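You operate a simulated robot arm through the tools that you are given. There is no shell and no other tool. Be economical: measure what you need, move in short steps, check, and stop when the job is done.

You run a simulated robot arm. Do the job below in one go: nothing can be reset, and whatever is moved stays where it is left.

TASK
Clamp the red tube, run at the test card's pressure, stop and bleed.
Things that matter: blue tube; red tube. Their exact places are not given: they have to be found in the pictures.

It is judged by the outcome, as a careful person would: the job done as asked, and still so three seconds after it is handed in. It fails if anything else is knocked over, pushed out of place, dropped, spilled or broken.

THE ROBOT
A 7-joint arm with a two-finger gripper on a trunk, on a base that drives. Base frame: it is fixed to the floor where the robot stands at the start and does not move with it; the origin is under the middle of the robot, x ahead of it, y to its left, z up. Lengths are in cm, angles in rad, forces in N, time in s.
With the tool pointing down near the work surface it reaches from about 30 to 74 cm from the robot's upright axis, wherever it stands. Its first joint turns from -2.897 to 2.897 rad. Payload 2.94 kg.
The TCP is the grasp point between the finger pads, 3 cm short of the fingertips. In the tool frame z runs along the fingers and y along their closing line. Largest opening 13.8 cm; the body of the gripper starts 10.9 cm behind the TCP.
Orientation is that of the tool frame in the base frame, as a unit quaternion [x, y, z, w]. With the fingers straight down and closing along the base's y, the tool's x points along the base's -x, its y along +y and its z along -z.

THE INTERFACE
- The arm moves only by the tool arm_command. Its argument "deltas" is one flat list of numbers, 7 for each row, row after row: the turn, a rotation vector about the tool's x, y, z in rad, then the shift along the tool's x, y, z in cm, then the opening in per cent of the stroke, from 0 (shut) to 100 (fully open). In form: [ax, ay, az, x, y, z, fingers, ax, ay, az, x, y, z, fingers, ...]. A call has 1 to 12 rows; each row is the pose to reach, as a shift and turn from the pose commanded when the call began, along the tool's axes at that moment. Each row takes 0.2 s and may step no farther than 5 cm and 0.15 rad from the row before; otherwise, or with a gripper value out of range, the whole call is refused. Where a pose cannot be reached the arm comes as near as it can. A force on the tool above 40 N (or 10 N above the force at the start of the call, whichever is more), or a blocked arm, ends the call early, and 0.2 s more pass. Each finger halts on what it meets, pressing with about 31 N; the grip force reading is that of the motor and also rises with nothing between the fingers. The clock runs only during rows and for 0.2 s after the last one: add rows that repeat a pose to give the fingers time. The reply holds the time, the measured pose of the TCP, the force on the tool along the base axes, the opening and the grip force, in the units named above and with some noise, with the torque about the TCP (base axes, N m) and any sound that the robot's microphone picked up, and new pictures: "views" is both (left out), scene, wrist or none.
- Cameras (640 x 400 px; columns grow to the right, rows downward): "scene" is now at [1.28, 13.8, 160.65]; the picture's right is [0.03, -1.00, 0.00], its down [-0.35, -0.01, -0.94] and it looks along [0.94, 0.03, -0.35] (base axes); focal length 214 px, centre (320, 200). "wrist" rides on the gripper at [7.1, 1.9, -14.6] in the tool frame; the picture's right is [-0.26, 0.97, 0.00], its down [-0.85, -0.23, -0.48] and it looks along [-0.46, -0.12, 0.88] (tool axes); focal length 280 px, centre (320, 200).
- slide_trunk(by): slides the trunk up (or, below 0, down) by that many cm; the arm and the scene camera ride with it, the base frame stays. It gives what a move gives, with no picture.
- drive_base(legs): drives the robot by 1 to 6 legs, each [ahead, left, turn to the left] in cm, cm and rad, along the robot's own axes; the way and the turn of a leg run together, so that a leg with both is an arc; at most 150 cm and 3.142 rad a leg. The arm and the cameras ride along, it lands a little off, and it stops where it bumps. It gives what a move gives, and a new picture of the scene camera.
- aim_head(pan, tilt): turns the head with the scene camera to pan (to the left, within 1.501 rad either way) and tilt (down, from -0.506 to 1.204), counted from straight ahead of the robot. It gives what a move gives, and a new picture of the scene camera.
- pixel_to_xyz(camera, pixels): for up to 12 pixels [column, row] of the newest picture of that camera ("zoom" is the newest enlarged one), the place [x, y, z] in the base frame of the surface seen there, good to about 0.2 cm. The clock stands still meanwhile.
- close_up(camera, box): a new picture of the part [left, top, right, bottom] of that camera's present view, enlarged. The clock stands still meanwhile.
- hand_in(): hands the job in; it is judged then, once.

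Work in short steps. Measure before you move; look again where a grasp or a placing could have gone wrong, and mend it. You have 80 turns and 260 pictures in all, those below and enlarged ones among them. Open the gripper and draw the arm clear of the work before you hand the job in, unless the task says otherwise; then end with one line.

The tools are called after "Emit:" as name(argument=value, ...) on one line, values as JSON. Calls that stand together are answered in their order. arm_command: Moves the arm, as the interface text tells. Its arguments: {"type":"object","properties":{"deltas":{"type":"array","items":{"type":"number"}},"views":{"type":"string","enum":["both","scene","wrist","none"]}},"required":["deltas"]} The other tools are called the same way: slide_trunk (by) slides the trunk up or down; drive_base (legs) drives the base; aim_head (pan, tilt) turns the head that bears the scene camera; pixel_to_xyz (camera, pixels) gives the place of the surface under pixels of a picture; close_up (camera, box) takes an enlarged picture of a part of a camera's view; hand_in () hands the job in.

At the start:

```text
time_s: 0.0
tool_pos: [16.28, 37.84, 128.81]
tcp_rot: [0.0, 1.0, -0.002, -0.002]
wrist_force: [0.4, 0.8, -0.7]
ft_torque: [0.0, 0.01, 0.03]
opening: 13.8
finger_force: 0.0
trunk travel left (down, up): [-42.5, 2.9]
robot x, y, heading: [0.08, 0.06, 0.004]
head pan, tilt: [1.449, 1.201]
```

scene: 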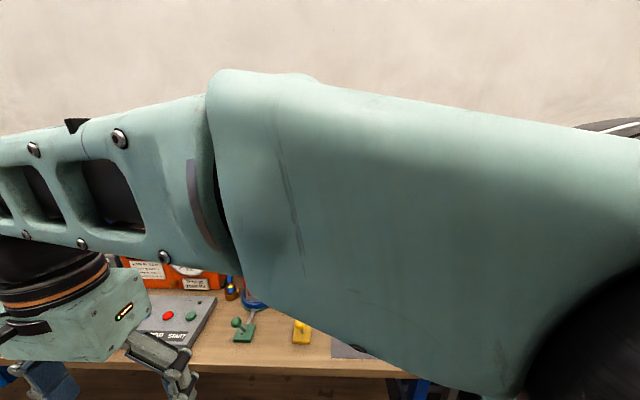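
wrist: 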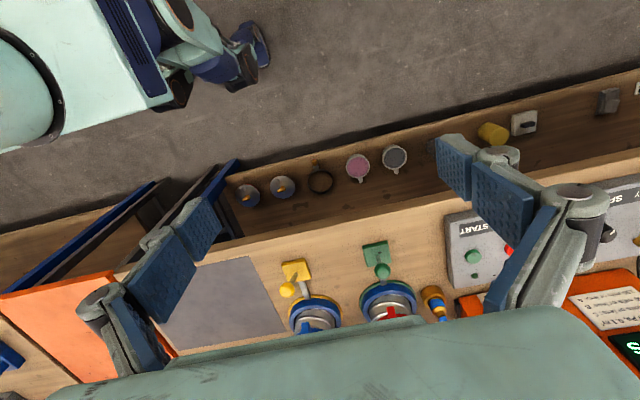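

The arm blocks the scene view, while the wrist view shows a bench with START buttons, clamps and tubes. I start by turning the head to look around.

Emit:
aim_head(pan=0.0, tilt=0.7)

Emit:
close_up(camera="wrist", box=[220, 130, 640, 392])

Emit:
pixel_to_xyz(camera="wrist", pixels=[[473, 256], [376, 252], [295, 270], [430, 300], [318, 318], [390, 312], [220, 300], [395, 158], [490, 133], [620, 300]])

```text
time_s: 1.6
tool_pos: [16.31, 37.86, 128.81]
tcp_rot: [0.0, 1.0, -0.001, -0.002]
wrist_force: [0.8, -0.4, 0.3]
ft_torque: [0.06, -0.03, 0.02]
opening: 13.82
finger_force: 0.0
trunk travel left (down, up): [-42.5, 2.9]
robot x, y, heading: [-0.13, 0.18, -0.003]
head pan, tilt: [0.0, 0.7]
```

scene: 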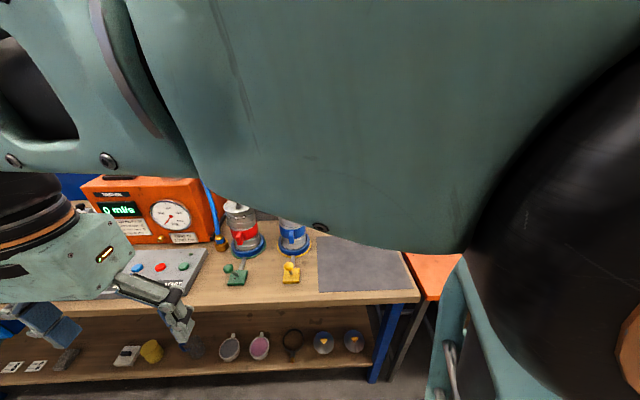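

```text
1.52 times, centred on (430, 261) of wrist
```

zoom: 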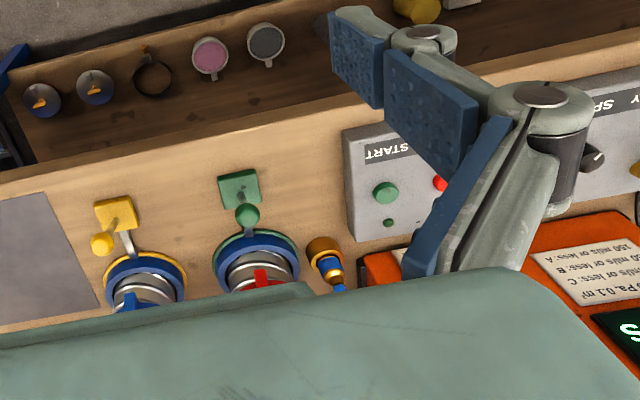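

```text
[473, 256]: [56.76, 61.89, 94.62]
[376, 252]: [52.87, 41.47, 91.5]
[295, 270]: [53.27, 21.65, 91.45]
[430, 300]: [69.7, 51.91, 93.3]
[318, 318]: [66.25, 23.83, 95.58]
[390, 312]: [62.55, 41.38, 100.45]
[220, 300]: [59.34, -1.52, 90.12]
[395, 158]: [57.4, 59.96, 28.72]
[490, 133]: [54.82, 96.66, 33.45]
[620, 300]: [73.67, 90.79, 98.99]
```

The arm covers the bench's upper half. I try other head angles and zoom in on the machine and the labels.

Emit:
aim_head(pan=0.5, tilt=0.6)

Emit:
close_up(camera="scene", box=[160, 150, 480, 350])

```text
time_s: 2.5
tool_pos: [16.33, 37.87, 128.46]
tcp_rot: [0.0, 1.0, -0.003, -0.003]
wrist_force: [0.3, 0.0, 0.4]
ft_torque: [0.0, 0.01, -0.01]
opening: 13.8
finger_force: 0.0
trunk travel left (down, up): [-42.5, 2.9]
robot x, y, heading: [0.19, -0.1, 0.003]
head pan, tilt: [0.499, 0.6]
```

scene: 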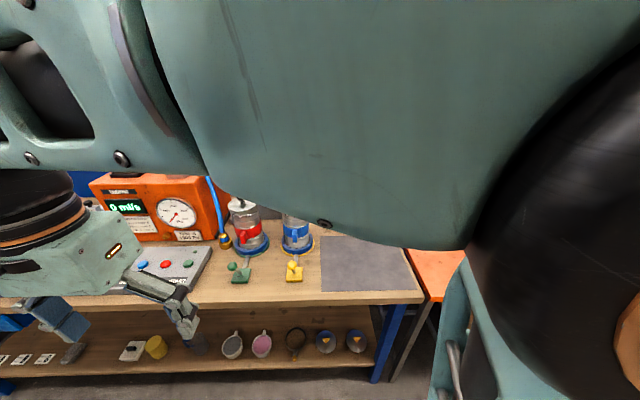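

```text
2.00 times, centred on (320, 250) of scene
```

zoom: 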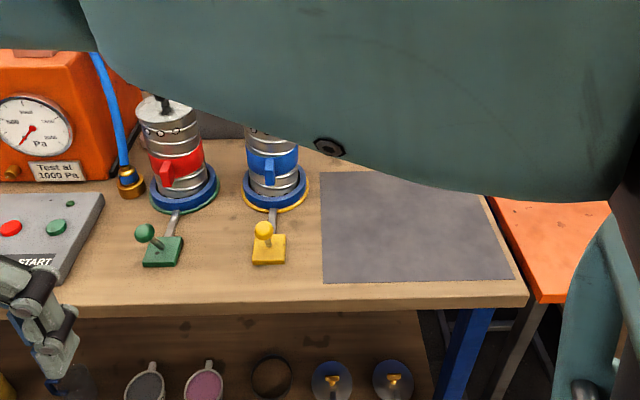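

The card by the gauge reads "Test at 1000 Pa"; the green clamp stands before the red tube and the yellow before the blue. I move the tool forward at height to clear the view and let the wrist camera see more.

Emit:
arm_command(deltas=[0, 0, 0, -4, 0, -2, 100, 0, 0, 0, -8, 0, -4, 100, 0, 0, 0, -12, 0, -4, 100, 0, 0, 0, -16, 0, -4, 100, 0, 0, 0, -20, 0, -4, 100, 0, 0, 0, -24, 0, -4, 100], views="both")

```text
time_s: 3.9
tool_pos: [40.34, 37.83, 132.77]
tcp_rot: [0.0, 1.0, -0.001, -0.003]
wrist_force: [0.5, 0.0, 0.2]
ft_torque: [-0.04, 0.03, -0.02]
opening: 13.79
finger_force: 0.0
trunk travel left (down, up): [-42.5, 2.9]
robot x, y, heading: [0.27, 0.15, -0.001]
head pan, tilt: [0.499, 0.6]
```

scene: 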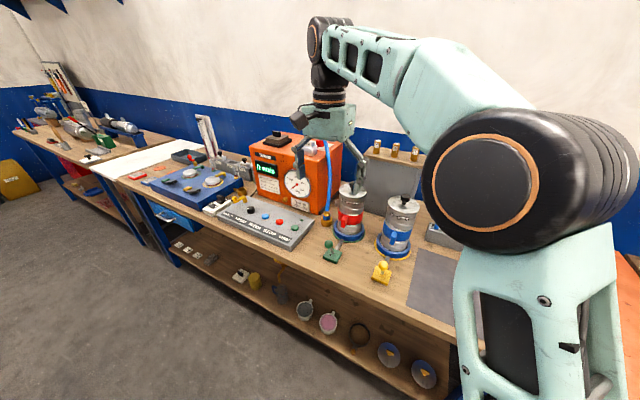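
wrist: 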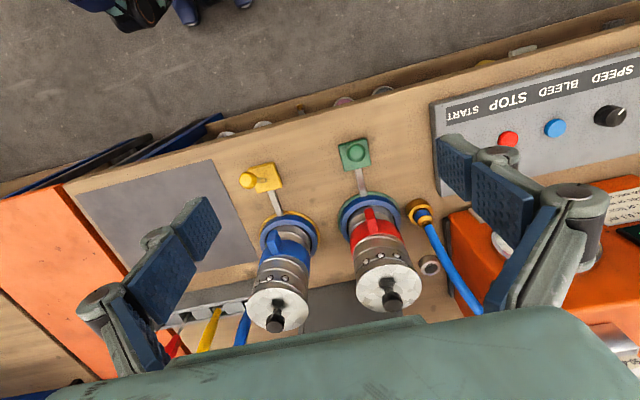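

Now the scene is clear. I zoom in on the machine, panel and tubes.

Emit:
close_up(camera="scene", box=[200, 130, 360, 230])

Emit:
close_up(camera="scene", box=[310, 180, 438, 290])

Emit:
close_up(camera="wrist", box=[400, 40, 640, 330])

Emit:
close_up(camera="wrist", box=[160, 120, 480, 330])

Emit:
close_up(camera="scene", box=[215, 190, 315, 250])

```text
4.00 times, centred on (280, 180) of scene
```

zoom: 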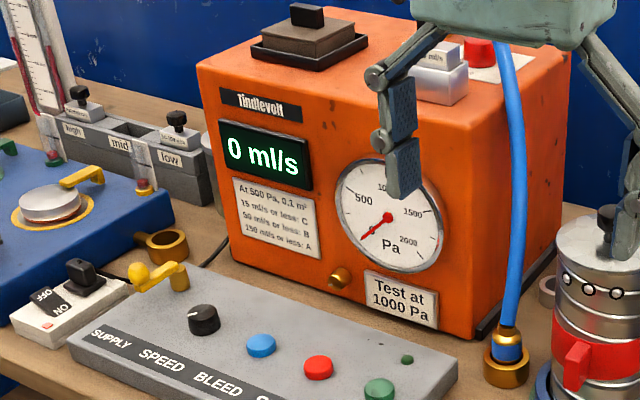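

```text
3.64 times, centred on (374, 235) of scene
```

zoom: 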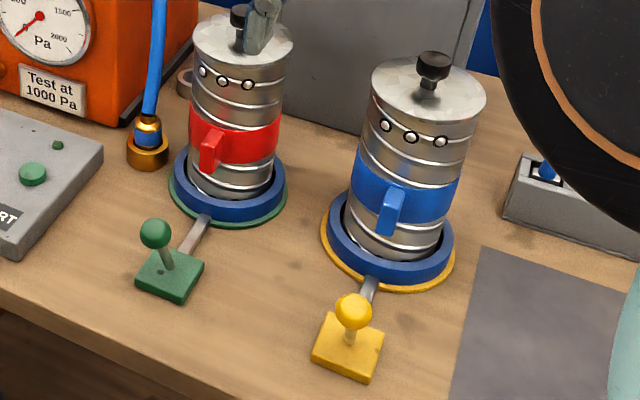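

```text
1.38 times, centred on (520, 185) of wrist
```

zoom: 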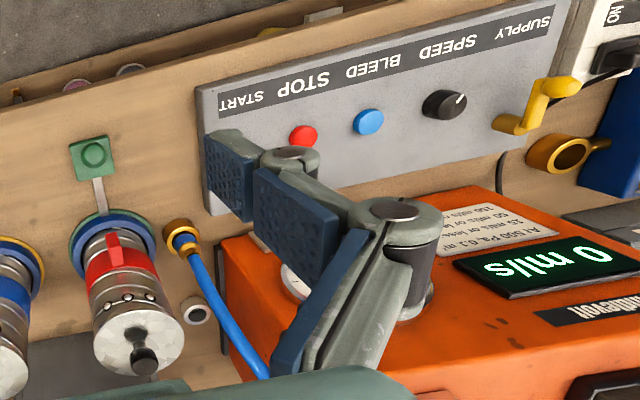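

```text
1.90 times, centred on (320, 225) of wrist
```

zoom: 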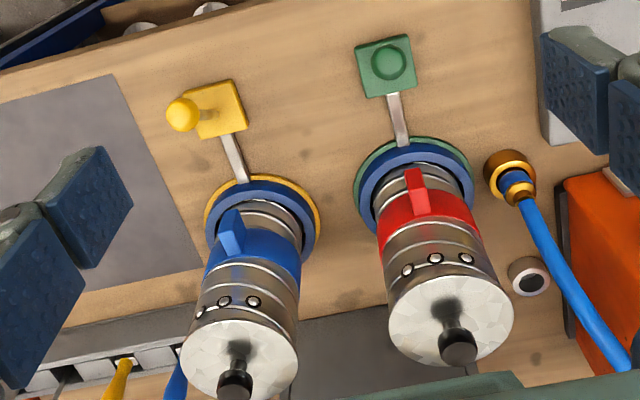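

```text
6.40 times, centred on (265, 220) of scene
```

zoom: 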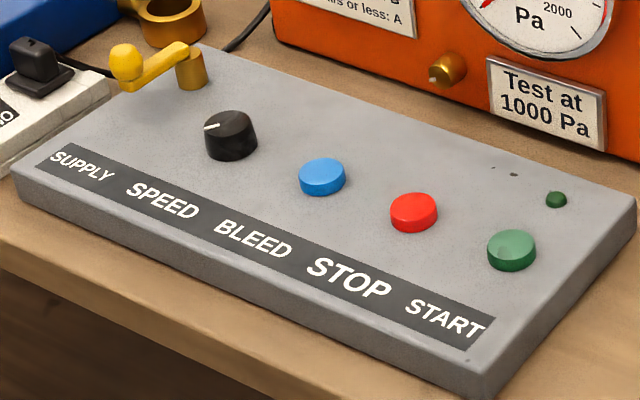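

The panel has START, STOP, BLEED, a SPEED knob and a SUPPLY lever; the gauge is at 0. I measure the key points and look closer at the clamps.

Emit:
pixel_to_xyz(camera="wrist", pixels=[[353, 152], [347, 140], [248, 180], [264, 176], [360, 180], [276, 204], [508, 139], [555, 128], [610, 116], [391, 300], [274, 325], [420, 213]])

Emit:
pixel_to_xyz(camera="zoom", pixels=[[512, 240], [414, 202], [322, 168], [232, 122], [210, 128], [126, 60], [192, 60], [556, 196], [512, 268], [40, 50], [180, 20], [450, 66]])

Emit:
close_up(camera="scene", box=[312, 226, 408, 286])

Emit:
close_up(camera="wrist", box=[220, 125, 380, 225])

```text
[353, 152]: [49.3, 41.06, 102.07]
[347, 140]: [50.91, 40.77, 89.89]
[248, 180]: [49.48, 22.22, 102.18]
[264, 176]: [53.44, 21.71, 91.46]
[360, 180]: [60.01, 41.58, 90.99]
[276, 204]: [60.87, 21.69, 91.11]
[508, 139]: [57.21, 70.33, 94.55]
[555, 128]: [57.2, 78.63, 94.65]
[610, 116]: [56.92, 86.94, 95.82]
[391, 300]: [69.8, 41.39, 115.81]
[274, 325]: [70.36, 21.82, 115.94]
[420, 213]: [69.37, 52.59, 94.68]
```

```text
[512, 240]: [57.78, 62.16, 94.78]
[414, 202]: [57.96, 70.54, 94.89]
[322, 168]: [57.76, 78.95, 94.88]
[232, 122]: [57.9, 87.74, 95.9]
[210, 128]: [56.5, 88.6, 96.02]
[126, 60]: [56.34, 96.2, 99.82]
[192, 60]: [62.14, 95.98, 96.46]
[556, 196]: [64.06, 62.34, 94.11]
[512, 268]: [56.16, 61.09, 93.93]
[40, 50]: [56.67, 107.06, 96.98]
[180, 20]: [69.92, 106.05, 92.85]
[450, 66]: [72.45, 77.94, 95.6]
```

```text
6.67 times, centred on (360, 256) of scene
```

zoom: 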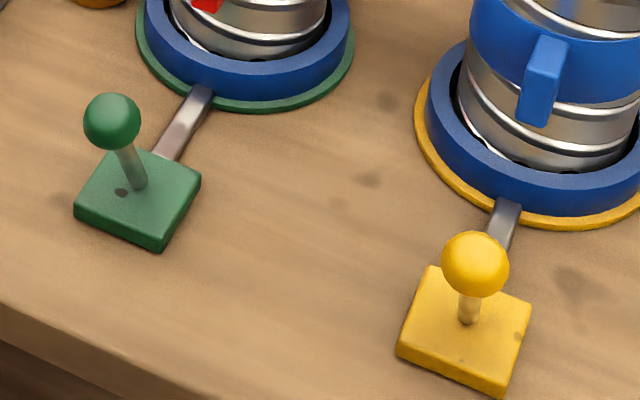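

```text
4.00 times, centred on (300, 175) of wrist
```

zoom: 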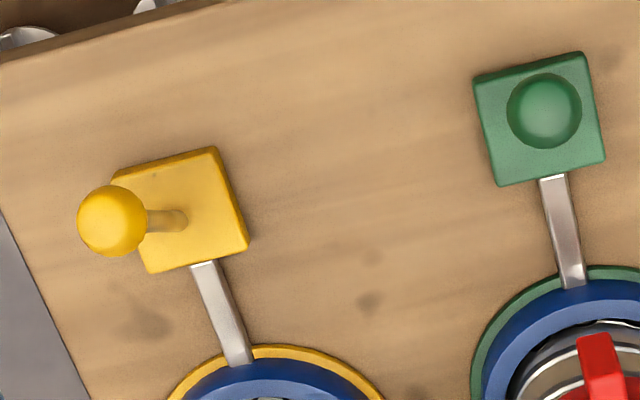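

Both clamp balls lean towards the robot at x≈49.4 over bases at x≈53, so both are in the same (open) state. Panel controls lie at y 62–96, so I drive 62 cm to the left to reach everything.

Emit:
drive_base(legs=[[0, 62, 0]])

```text
time_s: 9.8
tool_pos: [39.56, 100.69, 132.77]
tcp_rot: [-0.006, 1.0, -0.002, -0.002]
wrist_force: [-0.2, 0.4, 0.2]
ft_torque: [-0.01, -0.02, -0.02]
opening: 13.81
finger_force: 0.1
trunk travel left (down, up): [-42.5, 2.9]
robot x, y, heading: [-0.58, 62.38, 0.012]
head pan, tilt: [0.499, 0.6]
```

scene: 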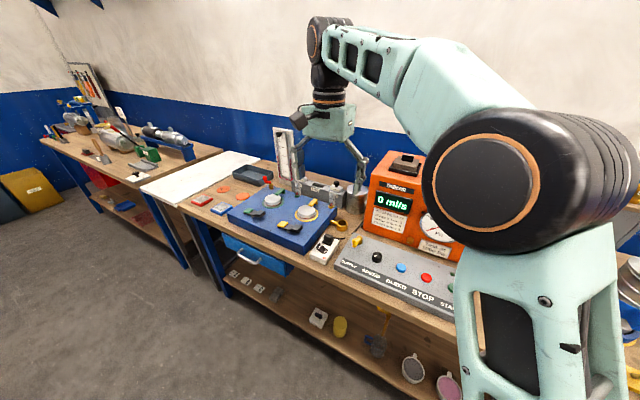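

The robot stands at y=62. I bring the tool, closed, to in front of the green clamp at height.

Emit:
arm_command(deltas=[0, 0, 0, 0, -5, 0, 80, 0, 0, 0, 0, -10, 0, 60, 0, 0, 0, 0, -15, 0, 40, 0, 0, 0, 0, -20, 0, 20, 0, 0, 0, 0, -25, 0, 0, 0, 0, 0, 0, -30, 0, 0, 0, 0, 0, 0, -35, 0, 0, 0, 0, 0, 0, -40, 0, 0, 0, 0, 0, 0, -45, 0, 0, 0, 0, 0, 0, -50, 0, 0, 0, 0, 0, 0, -55, 0, 0, 0, 0, 0, 0, -59.5, 0, 0], views="none")

Emit:
aim_head(pan=-0.2, tilt=0.6)

```text
time_s: 12.4
tool_pos: [40.25, 41.14, 133.02]
tcp_rot: [-0.006, 1.0, -0.001, -0.002]
wrist_force: [0.0, 0.0, -0.7]
ft_torque: [-0.03, 0.01, 0.04]
opening: 0.0
finger_force: 28.1
trunk travel left (down, up): [-42.5, 2.9]
robot x, y, heading: [-0.29, 62.32, 0.015]
head pan, tilt: [0.499, 0.6]
```

```text
time_s: 13.5
tool_pos: [40.29, 41.29, 133.09]
tcp_rot: [-0.005, 1.0, -0.001, -0.002]
wrist_force: [0.5, -0.2, -0.1]
ft_torque: [0.01, -0.01, -0.04]
opening: 0.02
finger_force: 28.6
trunk travel left (down, up): [-42.5, 2.9]
robot x, y, heading: [-0.91, 62.66, 0.009]
head pan, tilt: [-0.201, 0.6]
```

scene: 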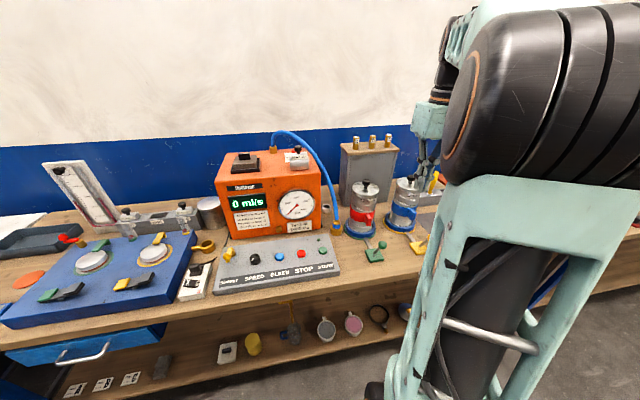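

Good view of all. I re-measure the green clamp and close up on it and the machine.

Emit:
close_up(camera="scene", box=[328, 170, 456, 270])

Emit:
pixel_to_xyz(camera="zoom", pixels=[[270, 372], [236, 425], [233, 378], [178, 240], [200, 320]])

Emit:
close_up(camera="scene", box=[205, 140, 350, 300])

```text
4.00 times, centred on (392, 220) of scene
```

zoom: 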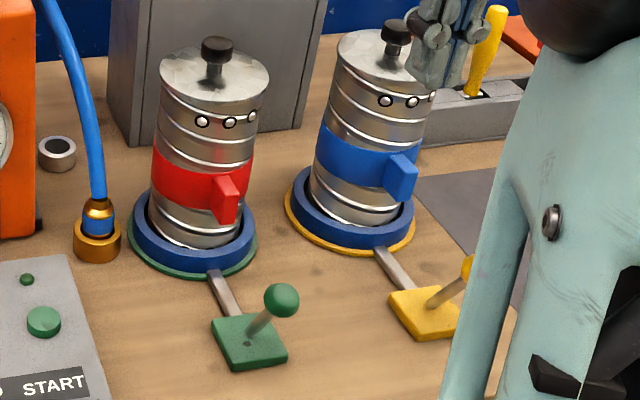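

```text
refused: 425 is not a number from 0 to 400
```

```text
2.50 times, centred on (278, 220) of scene
```

zoom: 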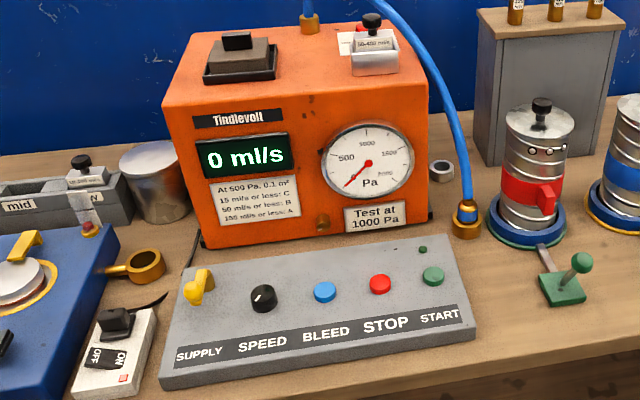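

The green ball is at about (49.3, 41.1, 100.7). I lower the closed fingers to z≈101 in front of it (x≈42).

Emit:
arm_command(deltas=[0, 0, 0, 0, 0, 5, 0, 0, 0, 0, 0, 0, 10, 0, 0, 0, 0, 0, 0, 15, 0, 0, 0, 0, 0, 0, 20, 0, 0, 0, 0, 0, 0, 25, 0, 0, 0, 0, -1, 0, 29, 0, 0, 0, 0, -2, 0, 32, 0, 0, 0, 0, -2, 0, 32, 0], views="both")

```text
time_s: 15.3
tool_pos: [42.2, 41.07, 100.94]
tcp_rot: [-0.005, 1.0, -0.001, -0.002]
wrist_force: [-0.4, -0.2, 0.1]
ft_torque: [0.0, -0.01, -0.01]
opening: 0.01
finger_force: 28.4
trunk travel left (down, up): [-42.5, 2.9]
robot x, y, heading: [0.32, 62.55, 0.012]
head pan, tilt: [-0.201, 0.6]
```

scene: 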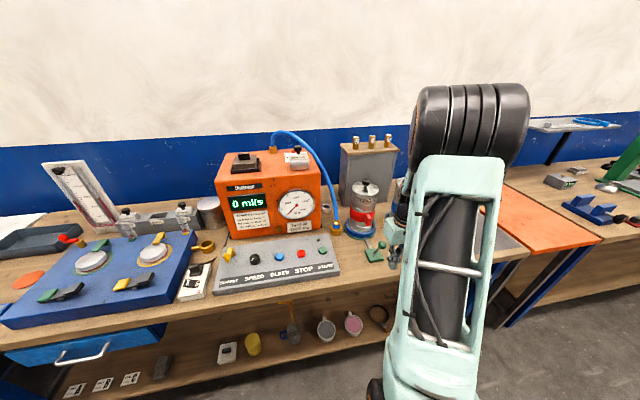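
wrist: 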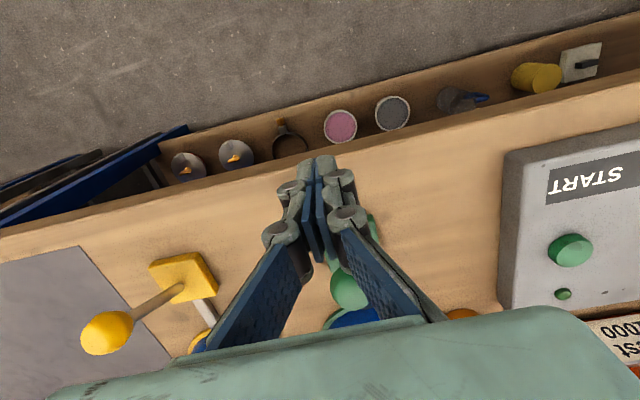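

I check the green and yellow ball places from this view.

Emit:
pixel_to_xyz(camera="wrist", pixels=[[350, 290], [105, 333], [105, 318], [180, 285], [155, 268], [210, 295], [375, 228]])

Emit:
close_up(camera="wrist", box=[270, 150, 430, 330])

Emit:
close_up(camera="scene", box=[340, 200, 436, 280])

```text
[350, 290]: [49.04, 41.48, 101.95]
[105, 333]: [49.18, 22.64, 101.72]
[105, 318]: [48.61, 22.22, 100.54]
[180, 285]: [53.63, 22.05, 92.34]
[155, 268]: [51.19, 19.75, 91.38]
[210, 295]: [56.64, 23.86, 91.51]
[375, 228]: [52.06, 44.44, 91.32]
```

```text
2.22 times, centred on (350, 240) of wrist
```

zoom: 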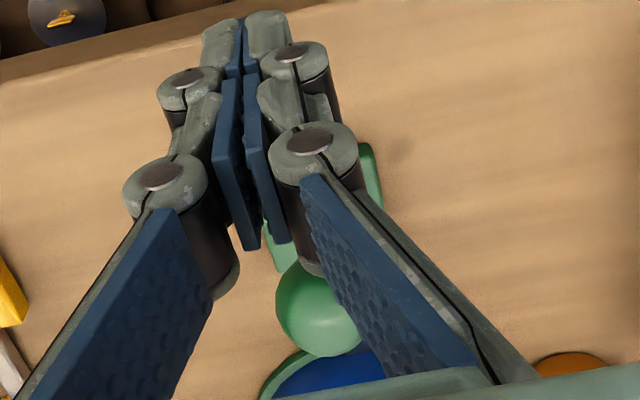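

```text
5.00 times, centred on (388, 240) of scene
```

zoom: 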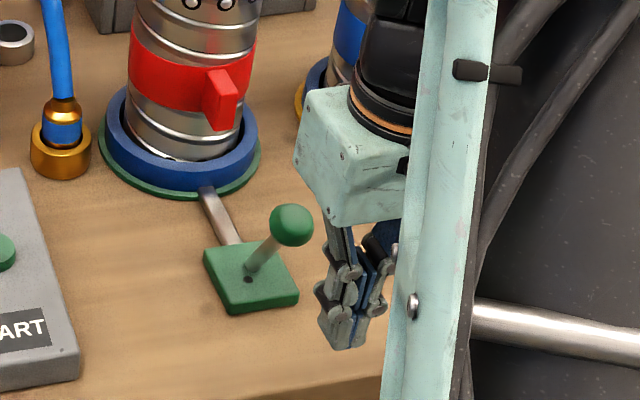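

Confirmed: the ball leans towards the robot at x≈48.8. I push it forward slowly.

Emit:
arm_command(deltas=[0, 0, 0, -2, 0, 0, 0, 0, 0, 0, -3.5, 0, 0, 0, 0, 0, 0, -4.5, 0, 0, 0, 0, 0, 0, -5.5, 0, 0, 0, 0, 0, 0, -6.5, 0, 0, 0, 0, 0, 0, -7.5, 0, 0, 0, 0, 0, 0, -8.5, 0, 0, 0, 0, 0, 0, -9.5, 0, 0, 0], views="both")

```text
time_s: 17.1
tool_pos: [51.53, 41.41, 100.89]
tcp_rot: [-0.005, 1.0, -0.001, -0.002]
wrist_force: [0.0, 0.6, -0.3]
ft_torque: [0.01, 0.01, 0.04]
opening: 0.0
finger_force: 28.5
trunk travel left (down, up): [-42.5, 2.9]
robot x, y, heading: [-0.53, 62.58, 0.01]
head pan, tilt: [-0.201, 0.6]
```

scene: 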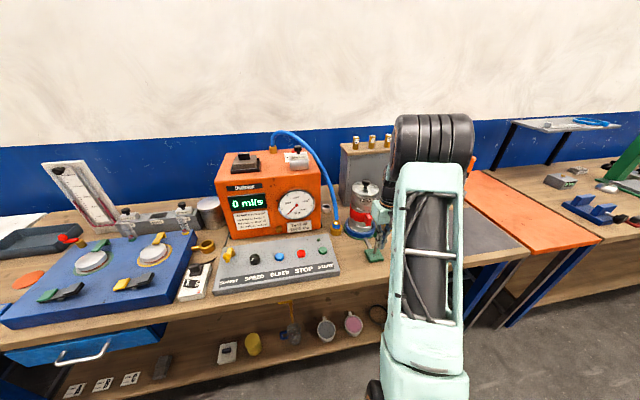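
wrist: 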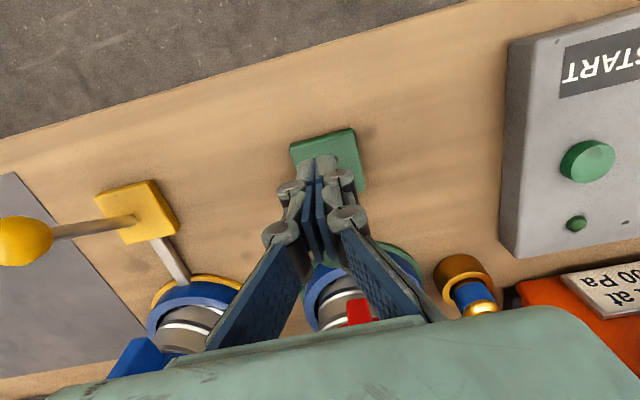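

No force felt; the ball seems to have moved over. I close up to check the lever.

Emit:
close_up(camera="scene", box=[340, 200, 436, 280])

Emit:
close_up(camera="wrist", box=[260, 110, 440, 330])

```text
5.00 times, centred on (388, 240) of scene
```

zoom: 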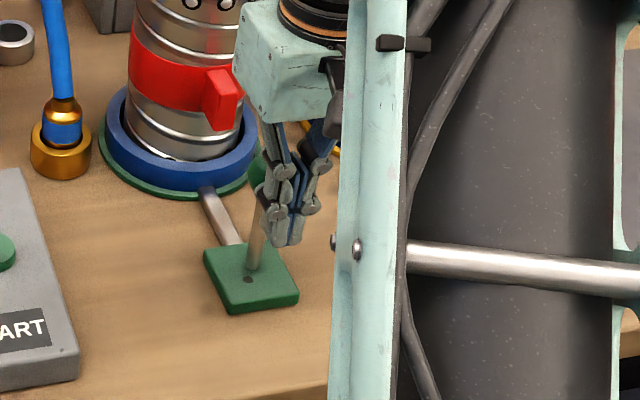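

```text
1.82 times, centred on (350, 220) of wrist
```

zoom: 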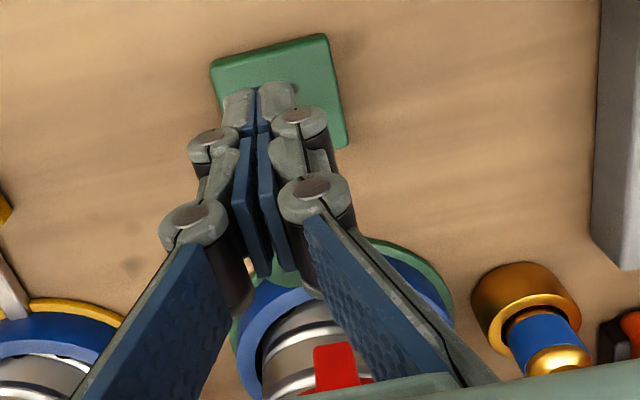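

The lever is upright now, with the ball ahead of the fingers. I push on a few centimetres.

Emit:
arm_command(deltas=[0, 0, 0, -1, 0, 0, 0, 0, 0, 0, -2, 0, 0, 0, 0, 0, 0, -3, 0, 0, 0, 0, 0, 0, -4, 0, 0, 0, 0, 0, 0, -4, 0, 0, 0], views="none")

Emit:
close_up(camera="scene", box=[340, 200, 436, 280])

```text
time_s: 18.3
tool_pos: [55.12, 41.35, 100.86]
tcp_rot: [-0.004, 1.0, -0.001, -0.004]
wrist_force: [-15.5, 1.4, 1.8]
ft_torque: [0.05, 0.42, 0.07]
opening: 0.6
finger_force: 28.3
trunk travel left (down, up): [-42.5, 2.9]
robot x, y, heading: [-0.48, 62.22, 0.005]
head pan, tilt: [-0.201, 0.6]
```

```text
5.00 times, centred on (388, 240) of scene
```

zoom: 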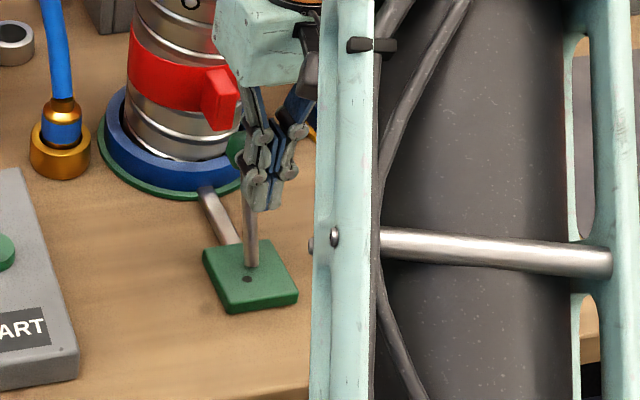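

The force rose to 15 N: the lever is at its stop. I draw back and up, and see whether it stays.

Emit:
arm_command(deltas=[0, 0, 0, 2, 0, 0, 0, 0, 0, 0, 6, 0, 0, 0, 0, 0, 0, 10, 0, 0, 0, 0, 0, 0, 12, 0, -4, 0, 0, 0, 0, 12, 0, -9, 0, 0, 0, 0, 12, 0, -14, 0, 0, 0, 0, 12, 0, -18, 0], views="both")

Emit:
close_up(camera="scene", box=[340, 200, 436, 280])

```text
time_s: 19.9
tool_pos: [43.71, 41.3, 118.96]
tcp_rot: [-0.005, 1.0, 0.0, -0.002]
wrist_force: [0.1, -0.1, -0.2]
ft_torque: [-0.03, 0.02, -0.01]
opening: 0.0
finger_force: 28.9
trunk travel left (down, up): [-42.5, 2.9]
robot x, y, heading: [-0.05, 62.51, 0.008]
head pan, tilt: [-0.201, 0.6]
```

scene: 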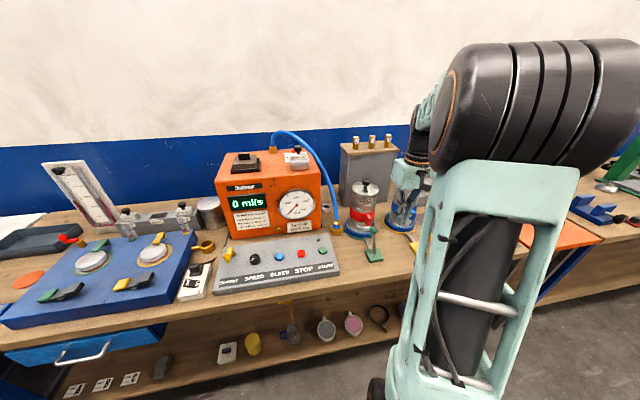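
wrist: 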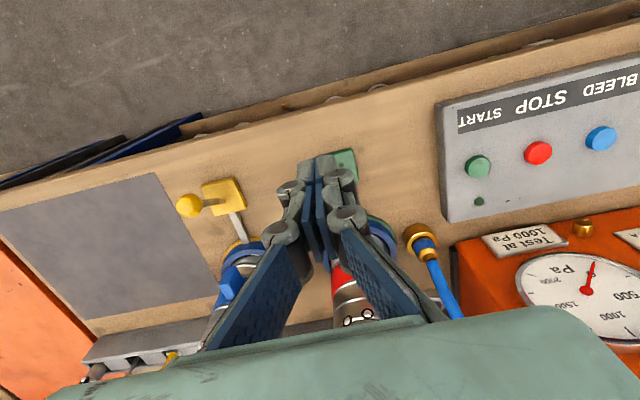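

```text
5.00 times, centred on (388, 240) of scene
```

zoom: 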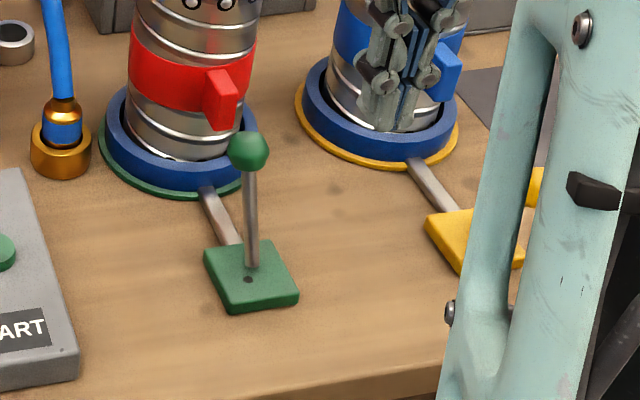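

The lever stays over at the tube side, so the red tube is clamped. Next I go above START at (57.5, 62.1, 94.8).

Emit:
arm_command(deltas=[0, 0, 0, 0, 5, 0, 0, 0, 0, 0, 0, 10, 0, 0, 0, 0, 0, 0, 15, 0, 0, 0, 0, 0, -2, 19, 2, 0, 0, 0, 0, -5, 20.8, 5, 0, 0, 0, 0, -9, 20.8, 8, 0, 0, 0, 0, -12, 20.8, 12, 0, 0, 0, 0, -13.6, 20.8, 16, 0, 0, 0, 0, -13.6, 20.8, 18.5, 0, 0, 0, 0, -13.6, 20.8, 18.5, 0], views="both")

```text
time_s: 22.1
tool_pos: [57.08, 62.04, 100.41]
tcp_rot: [-0.005, 1.0, -0.003, -0.002]
wrist_force: [-0.8, 1.7, 0.2]
ft_torque: [-0.02, 0.05, 0.01]
opening: 0.01
finger_force: 28.5
trunk travel left (down, up): [-42.5, 2.9]
robot x, y, heading: [-0.25, 62.49, 0.009]
head pan, tilt: [-0.201, 0.6]
```

scene: 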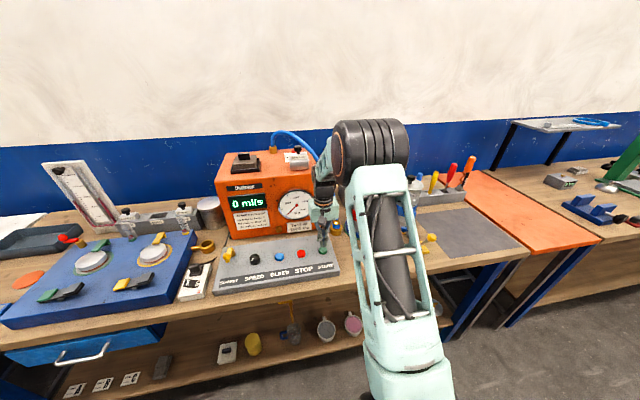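
wrist: 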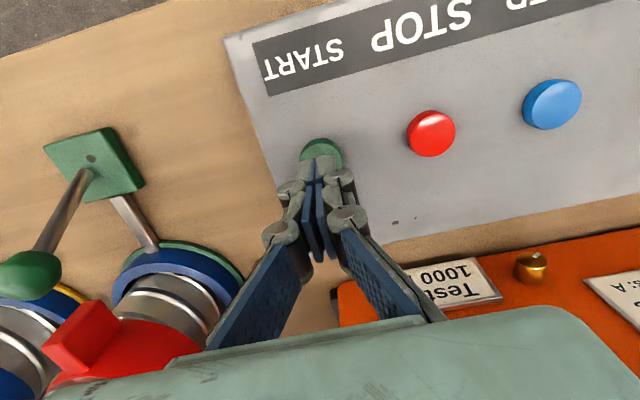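

Fingertips are 2.6 cm above START. I press it down gently and lift.

Emit:
arm_command(deltas=[0, 0, 0, -0.3, 0, 1.5, 0, 0, 0, 0, -0.3, 0, 2.3, 0, 0, 0, 0, -0.3, 0, 2.8, 0, 0, 0, 0, -0.3, 0, 3.1, 0, 0, 0, 0, -0.3, 0, 3.3, 0, 0, 0, 0, -0.3, 0, 3.3, 0], views="scene")

Emit:
close_up(camera="scene", box=[205, 150, 355, 300])

```text
time_s: 23.5
tool_pos: [57.24, 62.13, 97.07]
tcp_rot: [-0.005, 1.0, -0.002, -0.002]
wrist_force: [0.9, 1.0, 2.5]
ft_torque: [0.05, 0.0, 0.0]
opening: 0.58
finger_force: 28.5
trunk travel left (down, up): [-42.5, 2.9]
robot x, y, heading: [-0.2, 62.43, 0.008]
head pan, tilt: [-0.201, 0.6]
heard: click
```

scene: 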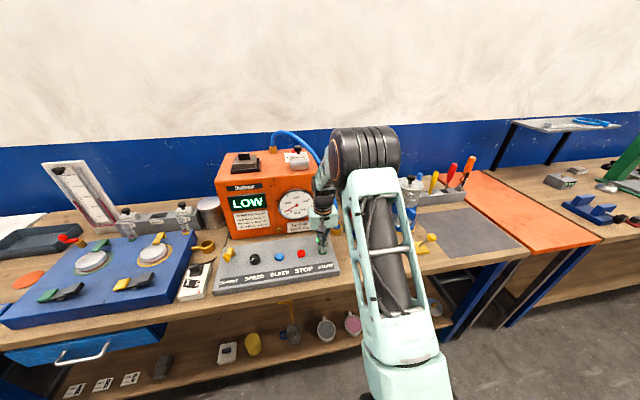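

```text
2.67 times, centred on (280, 225) of scene
```

zoom: 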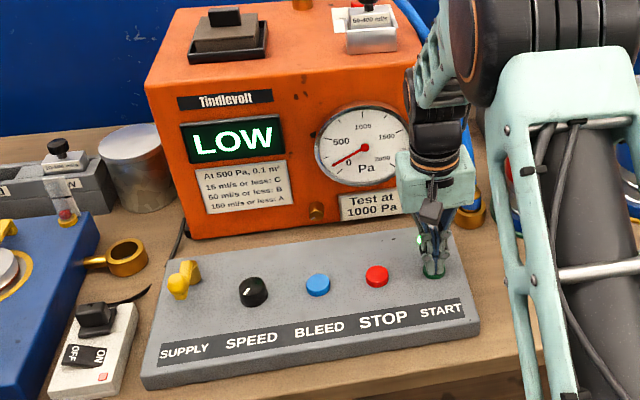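

START clicked and the display reads LOW; the gauge is still near 0. I lift and move to above the SPEED knob (57.6, 87.3), turning the tool back 0.9 rad in readiness for a clockwise turn.

Emit:
arm_command(deltas=[0, 0, 0, 0, 0, -4, 0, 0, 0, 0, 0, 1, -8, 0, 0, 0, -0.15, 0, 5, -10, 10, 0, 0, -0.3, 0, 10, -10, 20, 0, 0, -0.45, 0, 15, -10, 30, 0, 0, -0.6, 0, 20, -10, 45, 0, 0, -0.75, -0.3, 24, -10, 45, 0, 0, -0.9, -0.5, 25.2, -9, 45, 0, 0, -0.9, -0.5, 25.2, -7, 45, 0, 0, -0.9, -0.5, 25.2, -7, 45], views="both")

Emit:
close_up(camera="scene", box=[205, 150, 355, 300])

```text
time_s: 25.7
tool_pos: [57.44, 87.17, 103.87]
tcp_rot: [-0.44, 0.898, -0.001, -0.003]
wrist_force: [-0.1, 1.0, 0.5]
ft_torque: [-0.03, 0.0, 0.0]
opening: 6.21
finger_force: 0.0
trunk travel left (down, up): [-42.5, 2.9]
robot x, y, heading: [-0.41, 62.68, 0.014]
head pan, tilt: [-0.201, 0.6]
```

scene: 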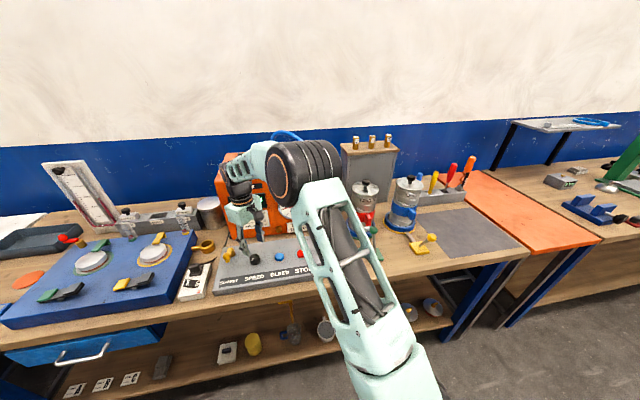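
wrist: 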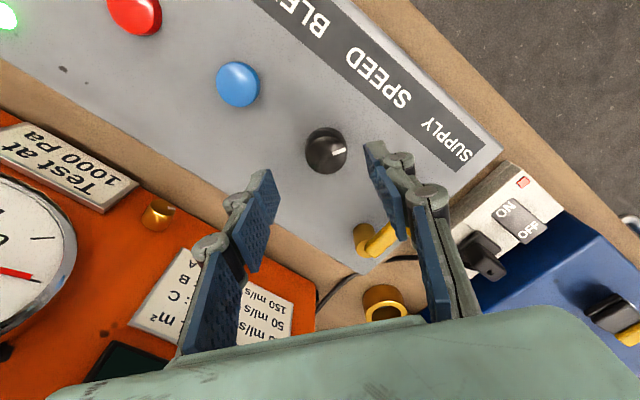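

```text
2.67 times, centred on (280, 225) of scene
```

zoom: 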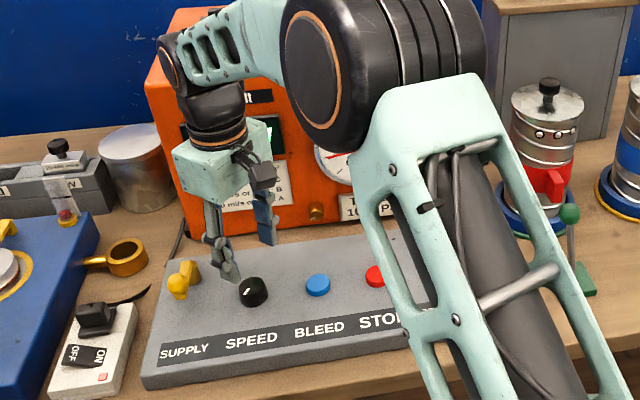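

The knob is at wrist pixel (327,150), close to below the TCP; the pointer can be read there. I measure the knob and its pointer exactly and zoom on the gauge.

Emit:
pixel_to_xyz(camera="wrist", pixels=[[325, 148], [344, 149], [306, 150], [330, 130], [326, 169], [345, 185], [372, 240], [45, 240]])

Emit:
close_up(camera="wrist", box=[0, 100, 420, 362])

```text
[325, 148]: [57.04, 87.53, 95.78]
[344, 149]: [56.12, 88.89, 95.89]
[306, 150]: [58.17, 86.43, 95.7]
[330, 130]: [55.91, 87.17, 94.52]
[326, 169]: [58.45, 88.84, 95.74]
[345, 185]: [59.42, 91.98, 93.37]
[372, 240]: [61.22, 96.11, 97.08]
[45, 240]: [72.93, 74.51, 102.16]
```

```text
1.52 times, centred on (210, 231) of wrist
```

zoom: 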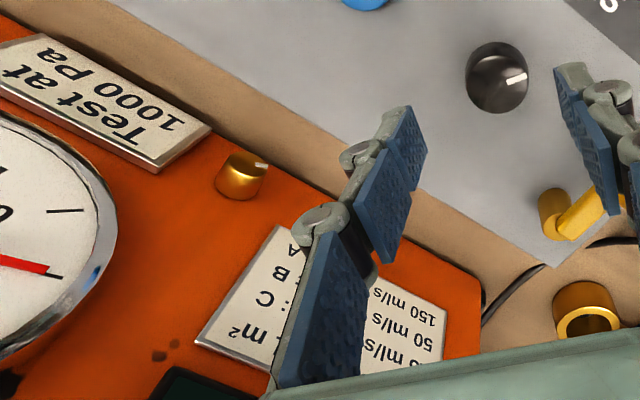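

Knob centre ≈ (57.3, 87.7), top 95.8; pointer at the 7:30 position (minimum). I centre, descend to tips 0.5 cm above the panel, and grip.

Emit:
arm_command(deltas=[0, 0, 0, -0.3, 0.42, 2, 45, 0, 0, 0, -0.3, 0.42, 5, 45, 0, 0, 0, -0.3, 0.42, 6.9, 45, 0, 0, 0, -0.3, 0.42, 6.9, 20, 0, 0, 0, -0.3, 0.42, 6.9, 0, 0, 0, 0, -0.3, 0.42, 6.9, 0], views="wrist")

```text
time_s: 27.1
tool_pos: [57.34, 87.71, 96.88]
tcp_rot: [-0.439, 0.898, 0.0, -0.003]
wrist_force: [0.9, -0.9, -2.6]
ft_torque: [0.13, -0.28, 0.01]
opening: 3.64
finger_force: 44.7
trunk travel left (down, up): [-42.5, 2.9]
robot x, y, heading: [-0.14, 62.4, 0.011]
head pan, tilt: [-0.201, 0.6]
```

wrist: 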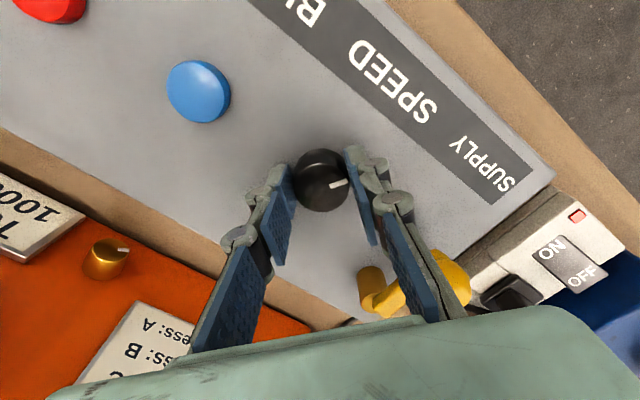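

The knob is gripped (3.6 cm). I turn it clockwise 0.75 rad and look at the result.

Emit:
arm_command(deltas=[0, 0, 0.12, 0, 0, 0, 0, 0, 0, 0.25, 0, 0, 0, 0, 0, 0, 0.38, 0, 0, 0, 0, 0, 0, 0.5, 0, 0, 0, 0, 0, 0, 0.63, 0, 0, 0, 0, 0, 0, 0.75, 0, 0, 0, 0, 0, 0, 0.75, 0, 0, 0, 0], views="both")

Emit:
close_up(camera="scene", box=[205, 150, 355, 300])

```text
time_s: 28.7
tool_pos: [57.26, 87.97, 96.89]
tcp_rot: [-0.08, 0.997, -0.001, -0.003]
wrist_force: [-2.8, 5.4, -7.6]
ft_torque: [0.22, 0.41, 0.01]
opening: 3.63
finger_force: 45.3
trunk travel left (down, up): [-42.5, 2.9]
robot x, y, heading: [-0.47, 62.56, 0.012]
head pan, tilt: [-0.201, 0.6]
```

scene: 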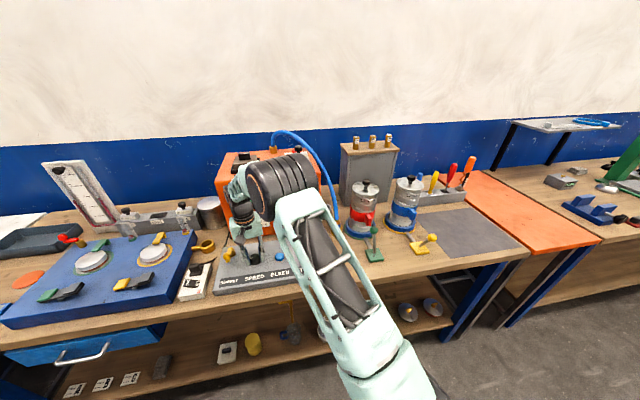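
wrist: 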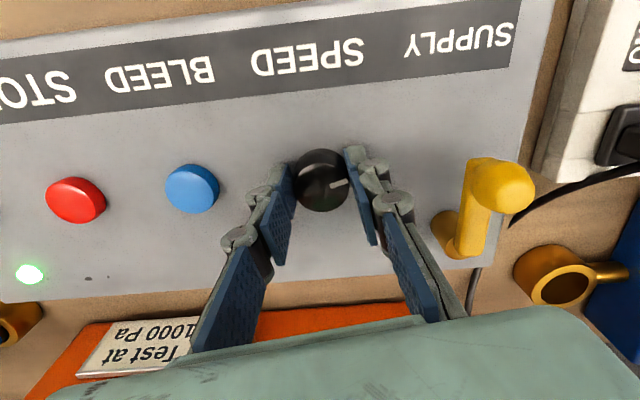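

```text
2.67 times, centred on (280, 225) of scene
```

zoom: 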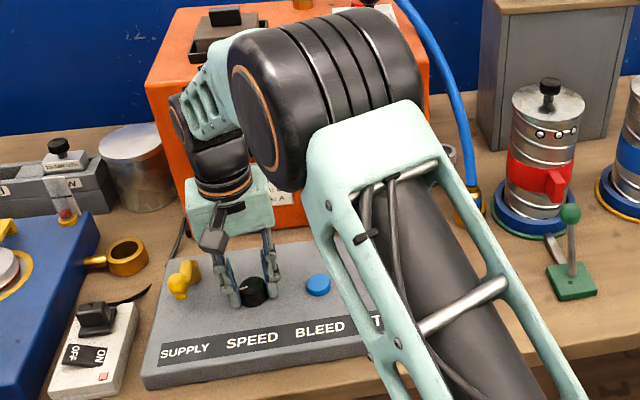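

The knob turned with the tool (pointer now at 9 o'clock). I release, lift and turn the tool back by 1.1 rad so the wrist camera can read the gauge.

Emit:
arm_command(deltas=[0, 0, 0, 0, 0, 0, 45, 0, 0, 0, 0, 0, 0, 45, 0, 0, 0, 0, 0, -3.5, 45, 0, 0, -0.15, 0, 0, -7, 45, 0, 0, -0.3, 0, 0, -7, 45, 0, 0, -0.45, 0, 0, -7, 45, 0, 0, -0.6, 0, 0, -7, 45, 0, 0, -0.75, 0, 0, -7, 45, 0, 0, -0.9, 0, 0, -7, 45, 0, 0, -1.05, 0, 0, -7, 45, 0, 0, -1.1, 0, 0, -7, 45], views="both")

Emit:
close_up(camera="wrist", box=[0, 80, 380, 330])

```text
time_s: 31.1
tool_pos: [57.34, 87.74, 104.0]
tcp_rot: [-0.59, 0.807, 0.0, -0.002]
wrist_force: [0.2, 0.4, 0.0]
ft_torque: [-0.01, 0.02, -0.02]
opening: 6.2
finger_force: 0.1
trunk travel left (down, up): [-42.5, 2.9]
robot x, y, heading: [-0.22, 62.66, 0.011]
head pan, tilt: [-0.201, 0.6]
```

scene: 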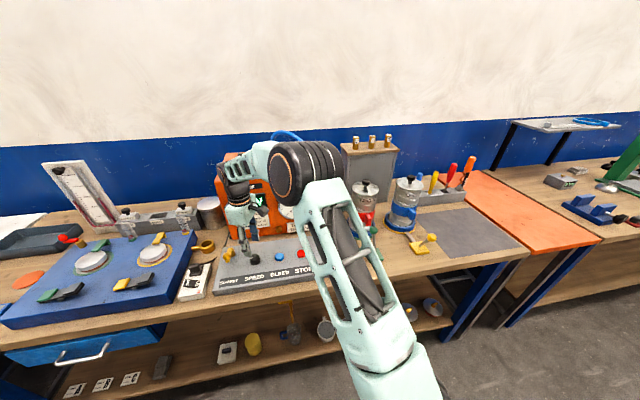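
wrist: 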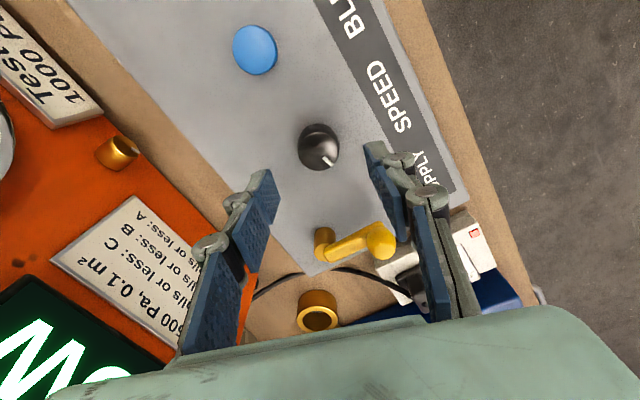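

```text
1.60 times, centred on (190, 205) of wrist
```

zoom: 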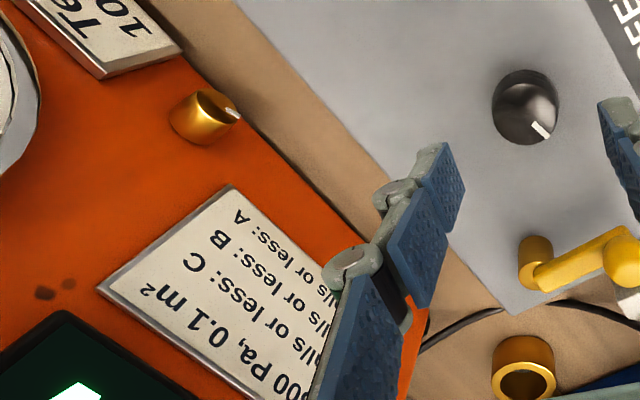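

The gauge is out of view here. By geometry it should be visible to the wrist camera at yaw −0.5 and z≈116, so I rise 12 cm and turn there.

Emit:
arm_command(deltas=[0, 0, 0.15, 0, 0, -3, 45, 0, 0, 0.3, 0, 0, -6, 45, 0, 0, 0.45, 0, 0, -9, 45, 0, 0, 0.6, 0, 0, -12, 45, 0, 0, 0.75, 0, 0, -12, 45, 0, 0, 0.75, 0, 0, -12, 45], views="both")

Emit:
close_up(camera="wrist", box=[40, 120, 260, 320])

```text
time_s: 32.5
tool_pos: [57.37, 87.83, 116.01]
tcp_rot: [-0.252, 0.968, 0.0, -0.002]
wrist_force: [0.6, 0.2, 1.0]
ft_torque: [-0.01, 0.0, -0.03]
opening: 6.2
finger_force: 0.0
trunk travel left (down, up): [-42.5, 2.9]
robot x, y, heading: [-0.19, 62.45, 0.011]
head pan, tilt: [-0.201, 0.6]
```

scene: 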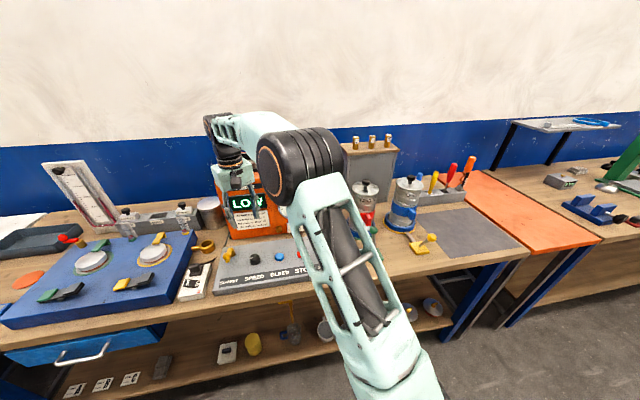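
wrist: 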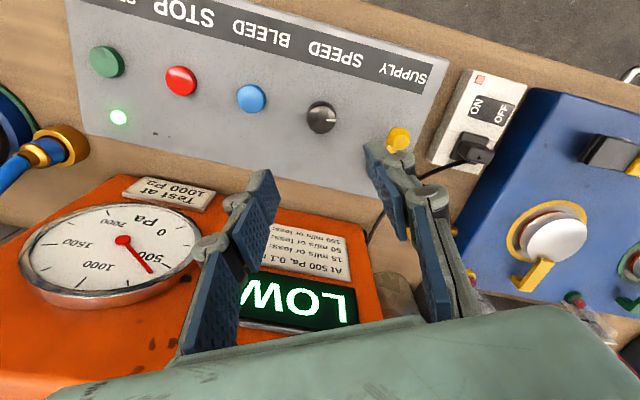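

```text
2.00 times, centred on (150, 220) of wrist
```

zoom: 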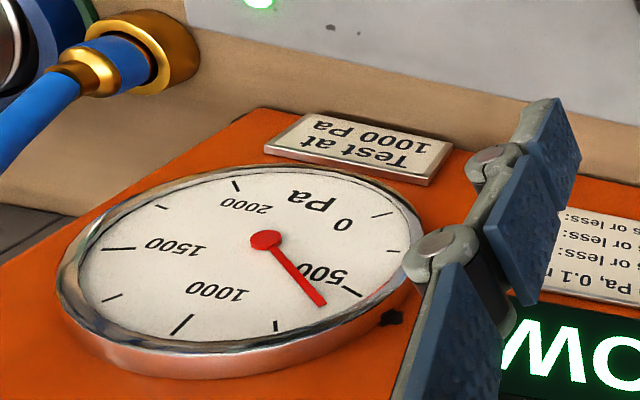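

The gauge is well seen: about 600 Pa. I wait a little to see if it's settled.

Emit:
arm_command(deltas=[0, 0, 0, 0, 0, 0, 45, 0, 0, 0, 0, 0, 0, 45, 0, 0, 0, 0, 0, 0, 45, 0, 0, 0, 0, 0, 0, 45, 0, 0, 0, 0, 0, 0, 45], views="none")

Emit:
close_up(camera="wrist", box=[10, 190, 210, 315])

Emit:
close_up(camera="wrist", box=[280, 80, 360, 150])

```text
time_s: 33.7
tool_pos: [57.45, 87.84, 116.03]
tcp_rot: [-0.253, 0.968, 0.001, -0.001]
wrist_force: [0.1, 0.5, 0.3]
ft_torque: [-0.03, 0.02, -0.01]
opening: 6.2
finger_force: 0.0
trunk travel left (down, up): [-42.5, 2.9]
robot x, y, heading: [-0.14, 62.47, 0.012]
head pan, tilt: [-0.201, 0.6]
```

```text
3.20 times, centred on (110, 252) of wrist
```

zoom: 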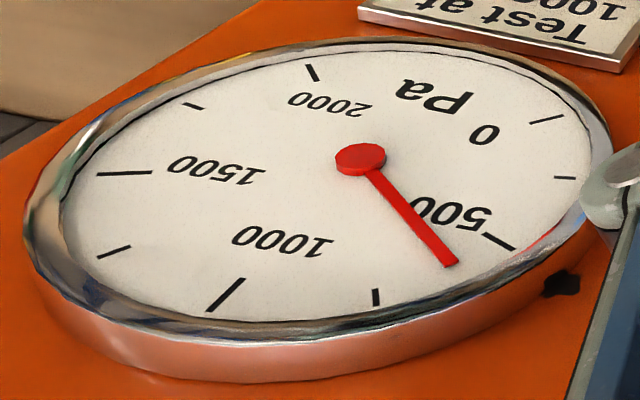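

```text
5.71 times, centred on (320, 115) of wrist
```

zoom: 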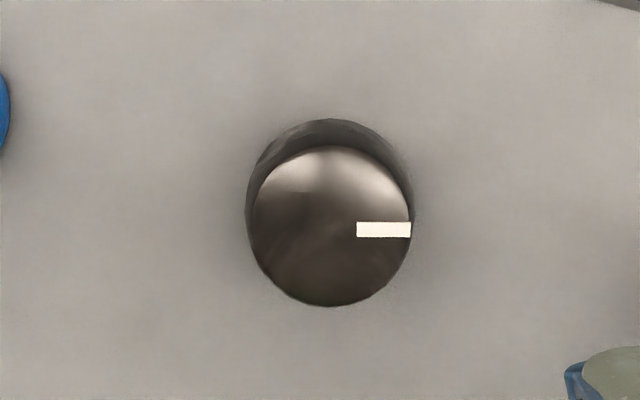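

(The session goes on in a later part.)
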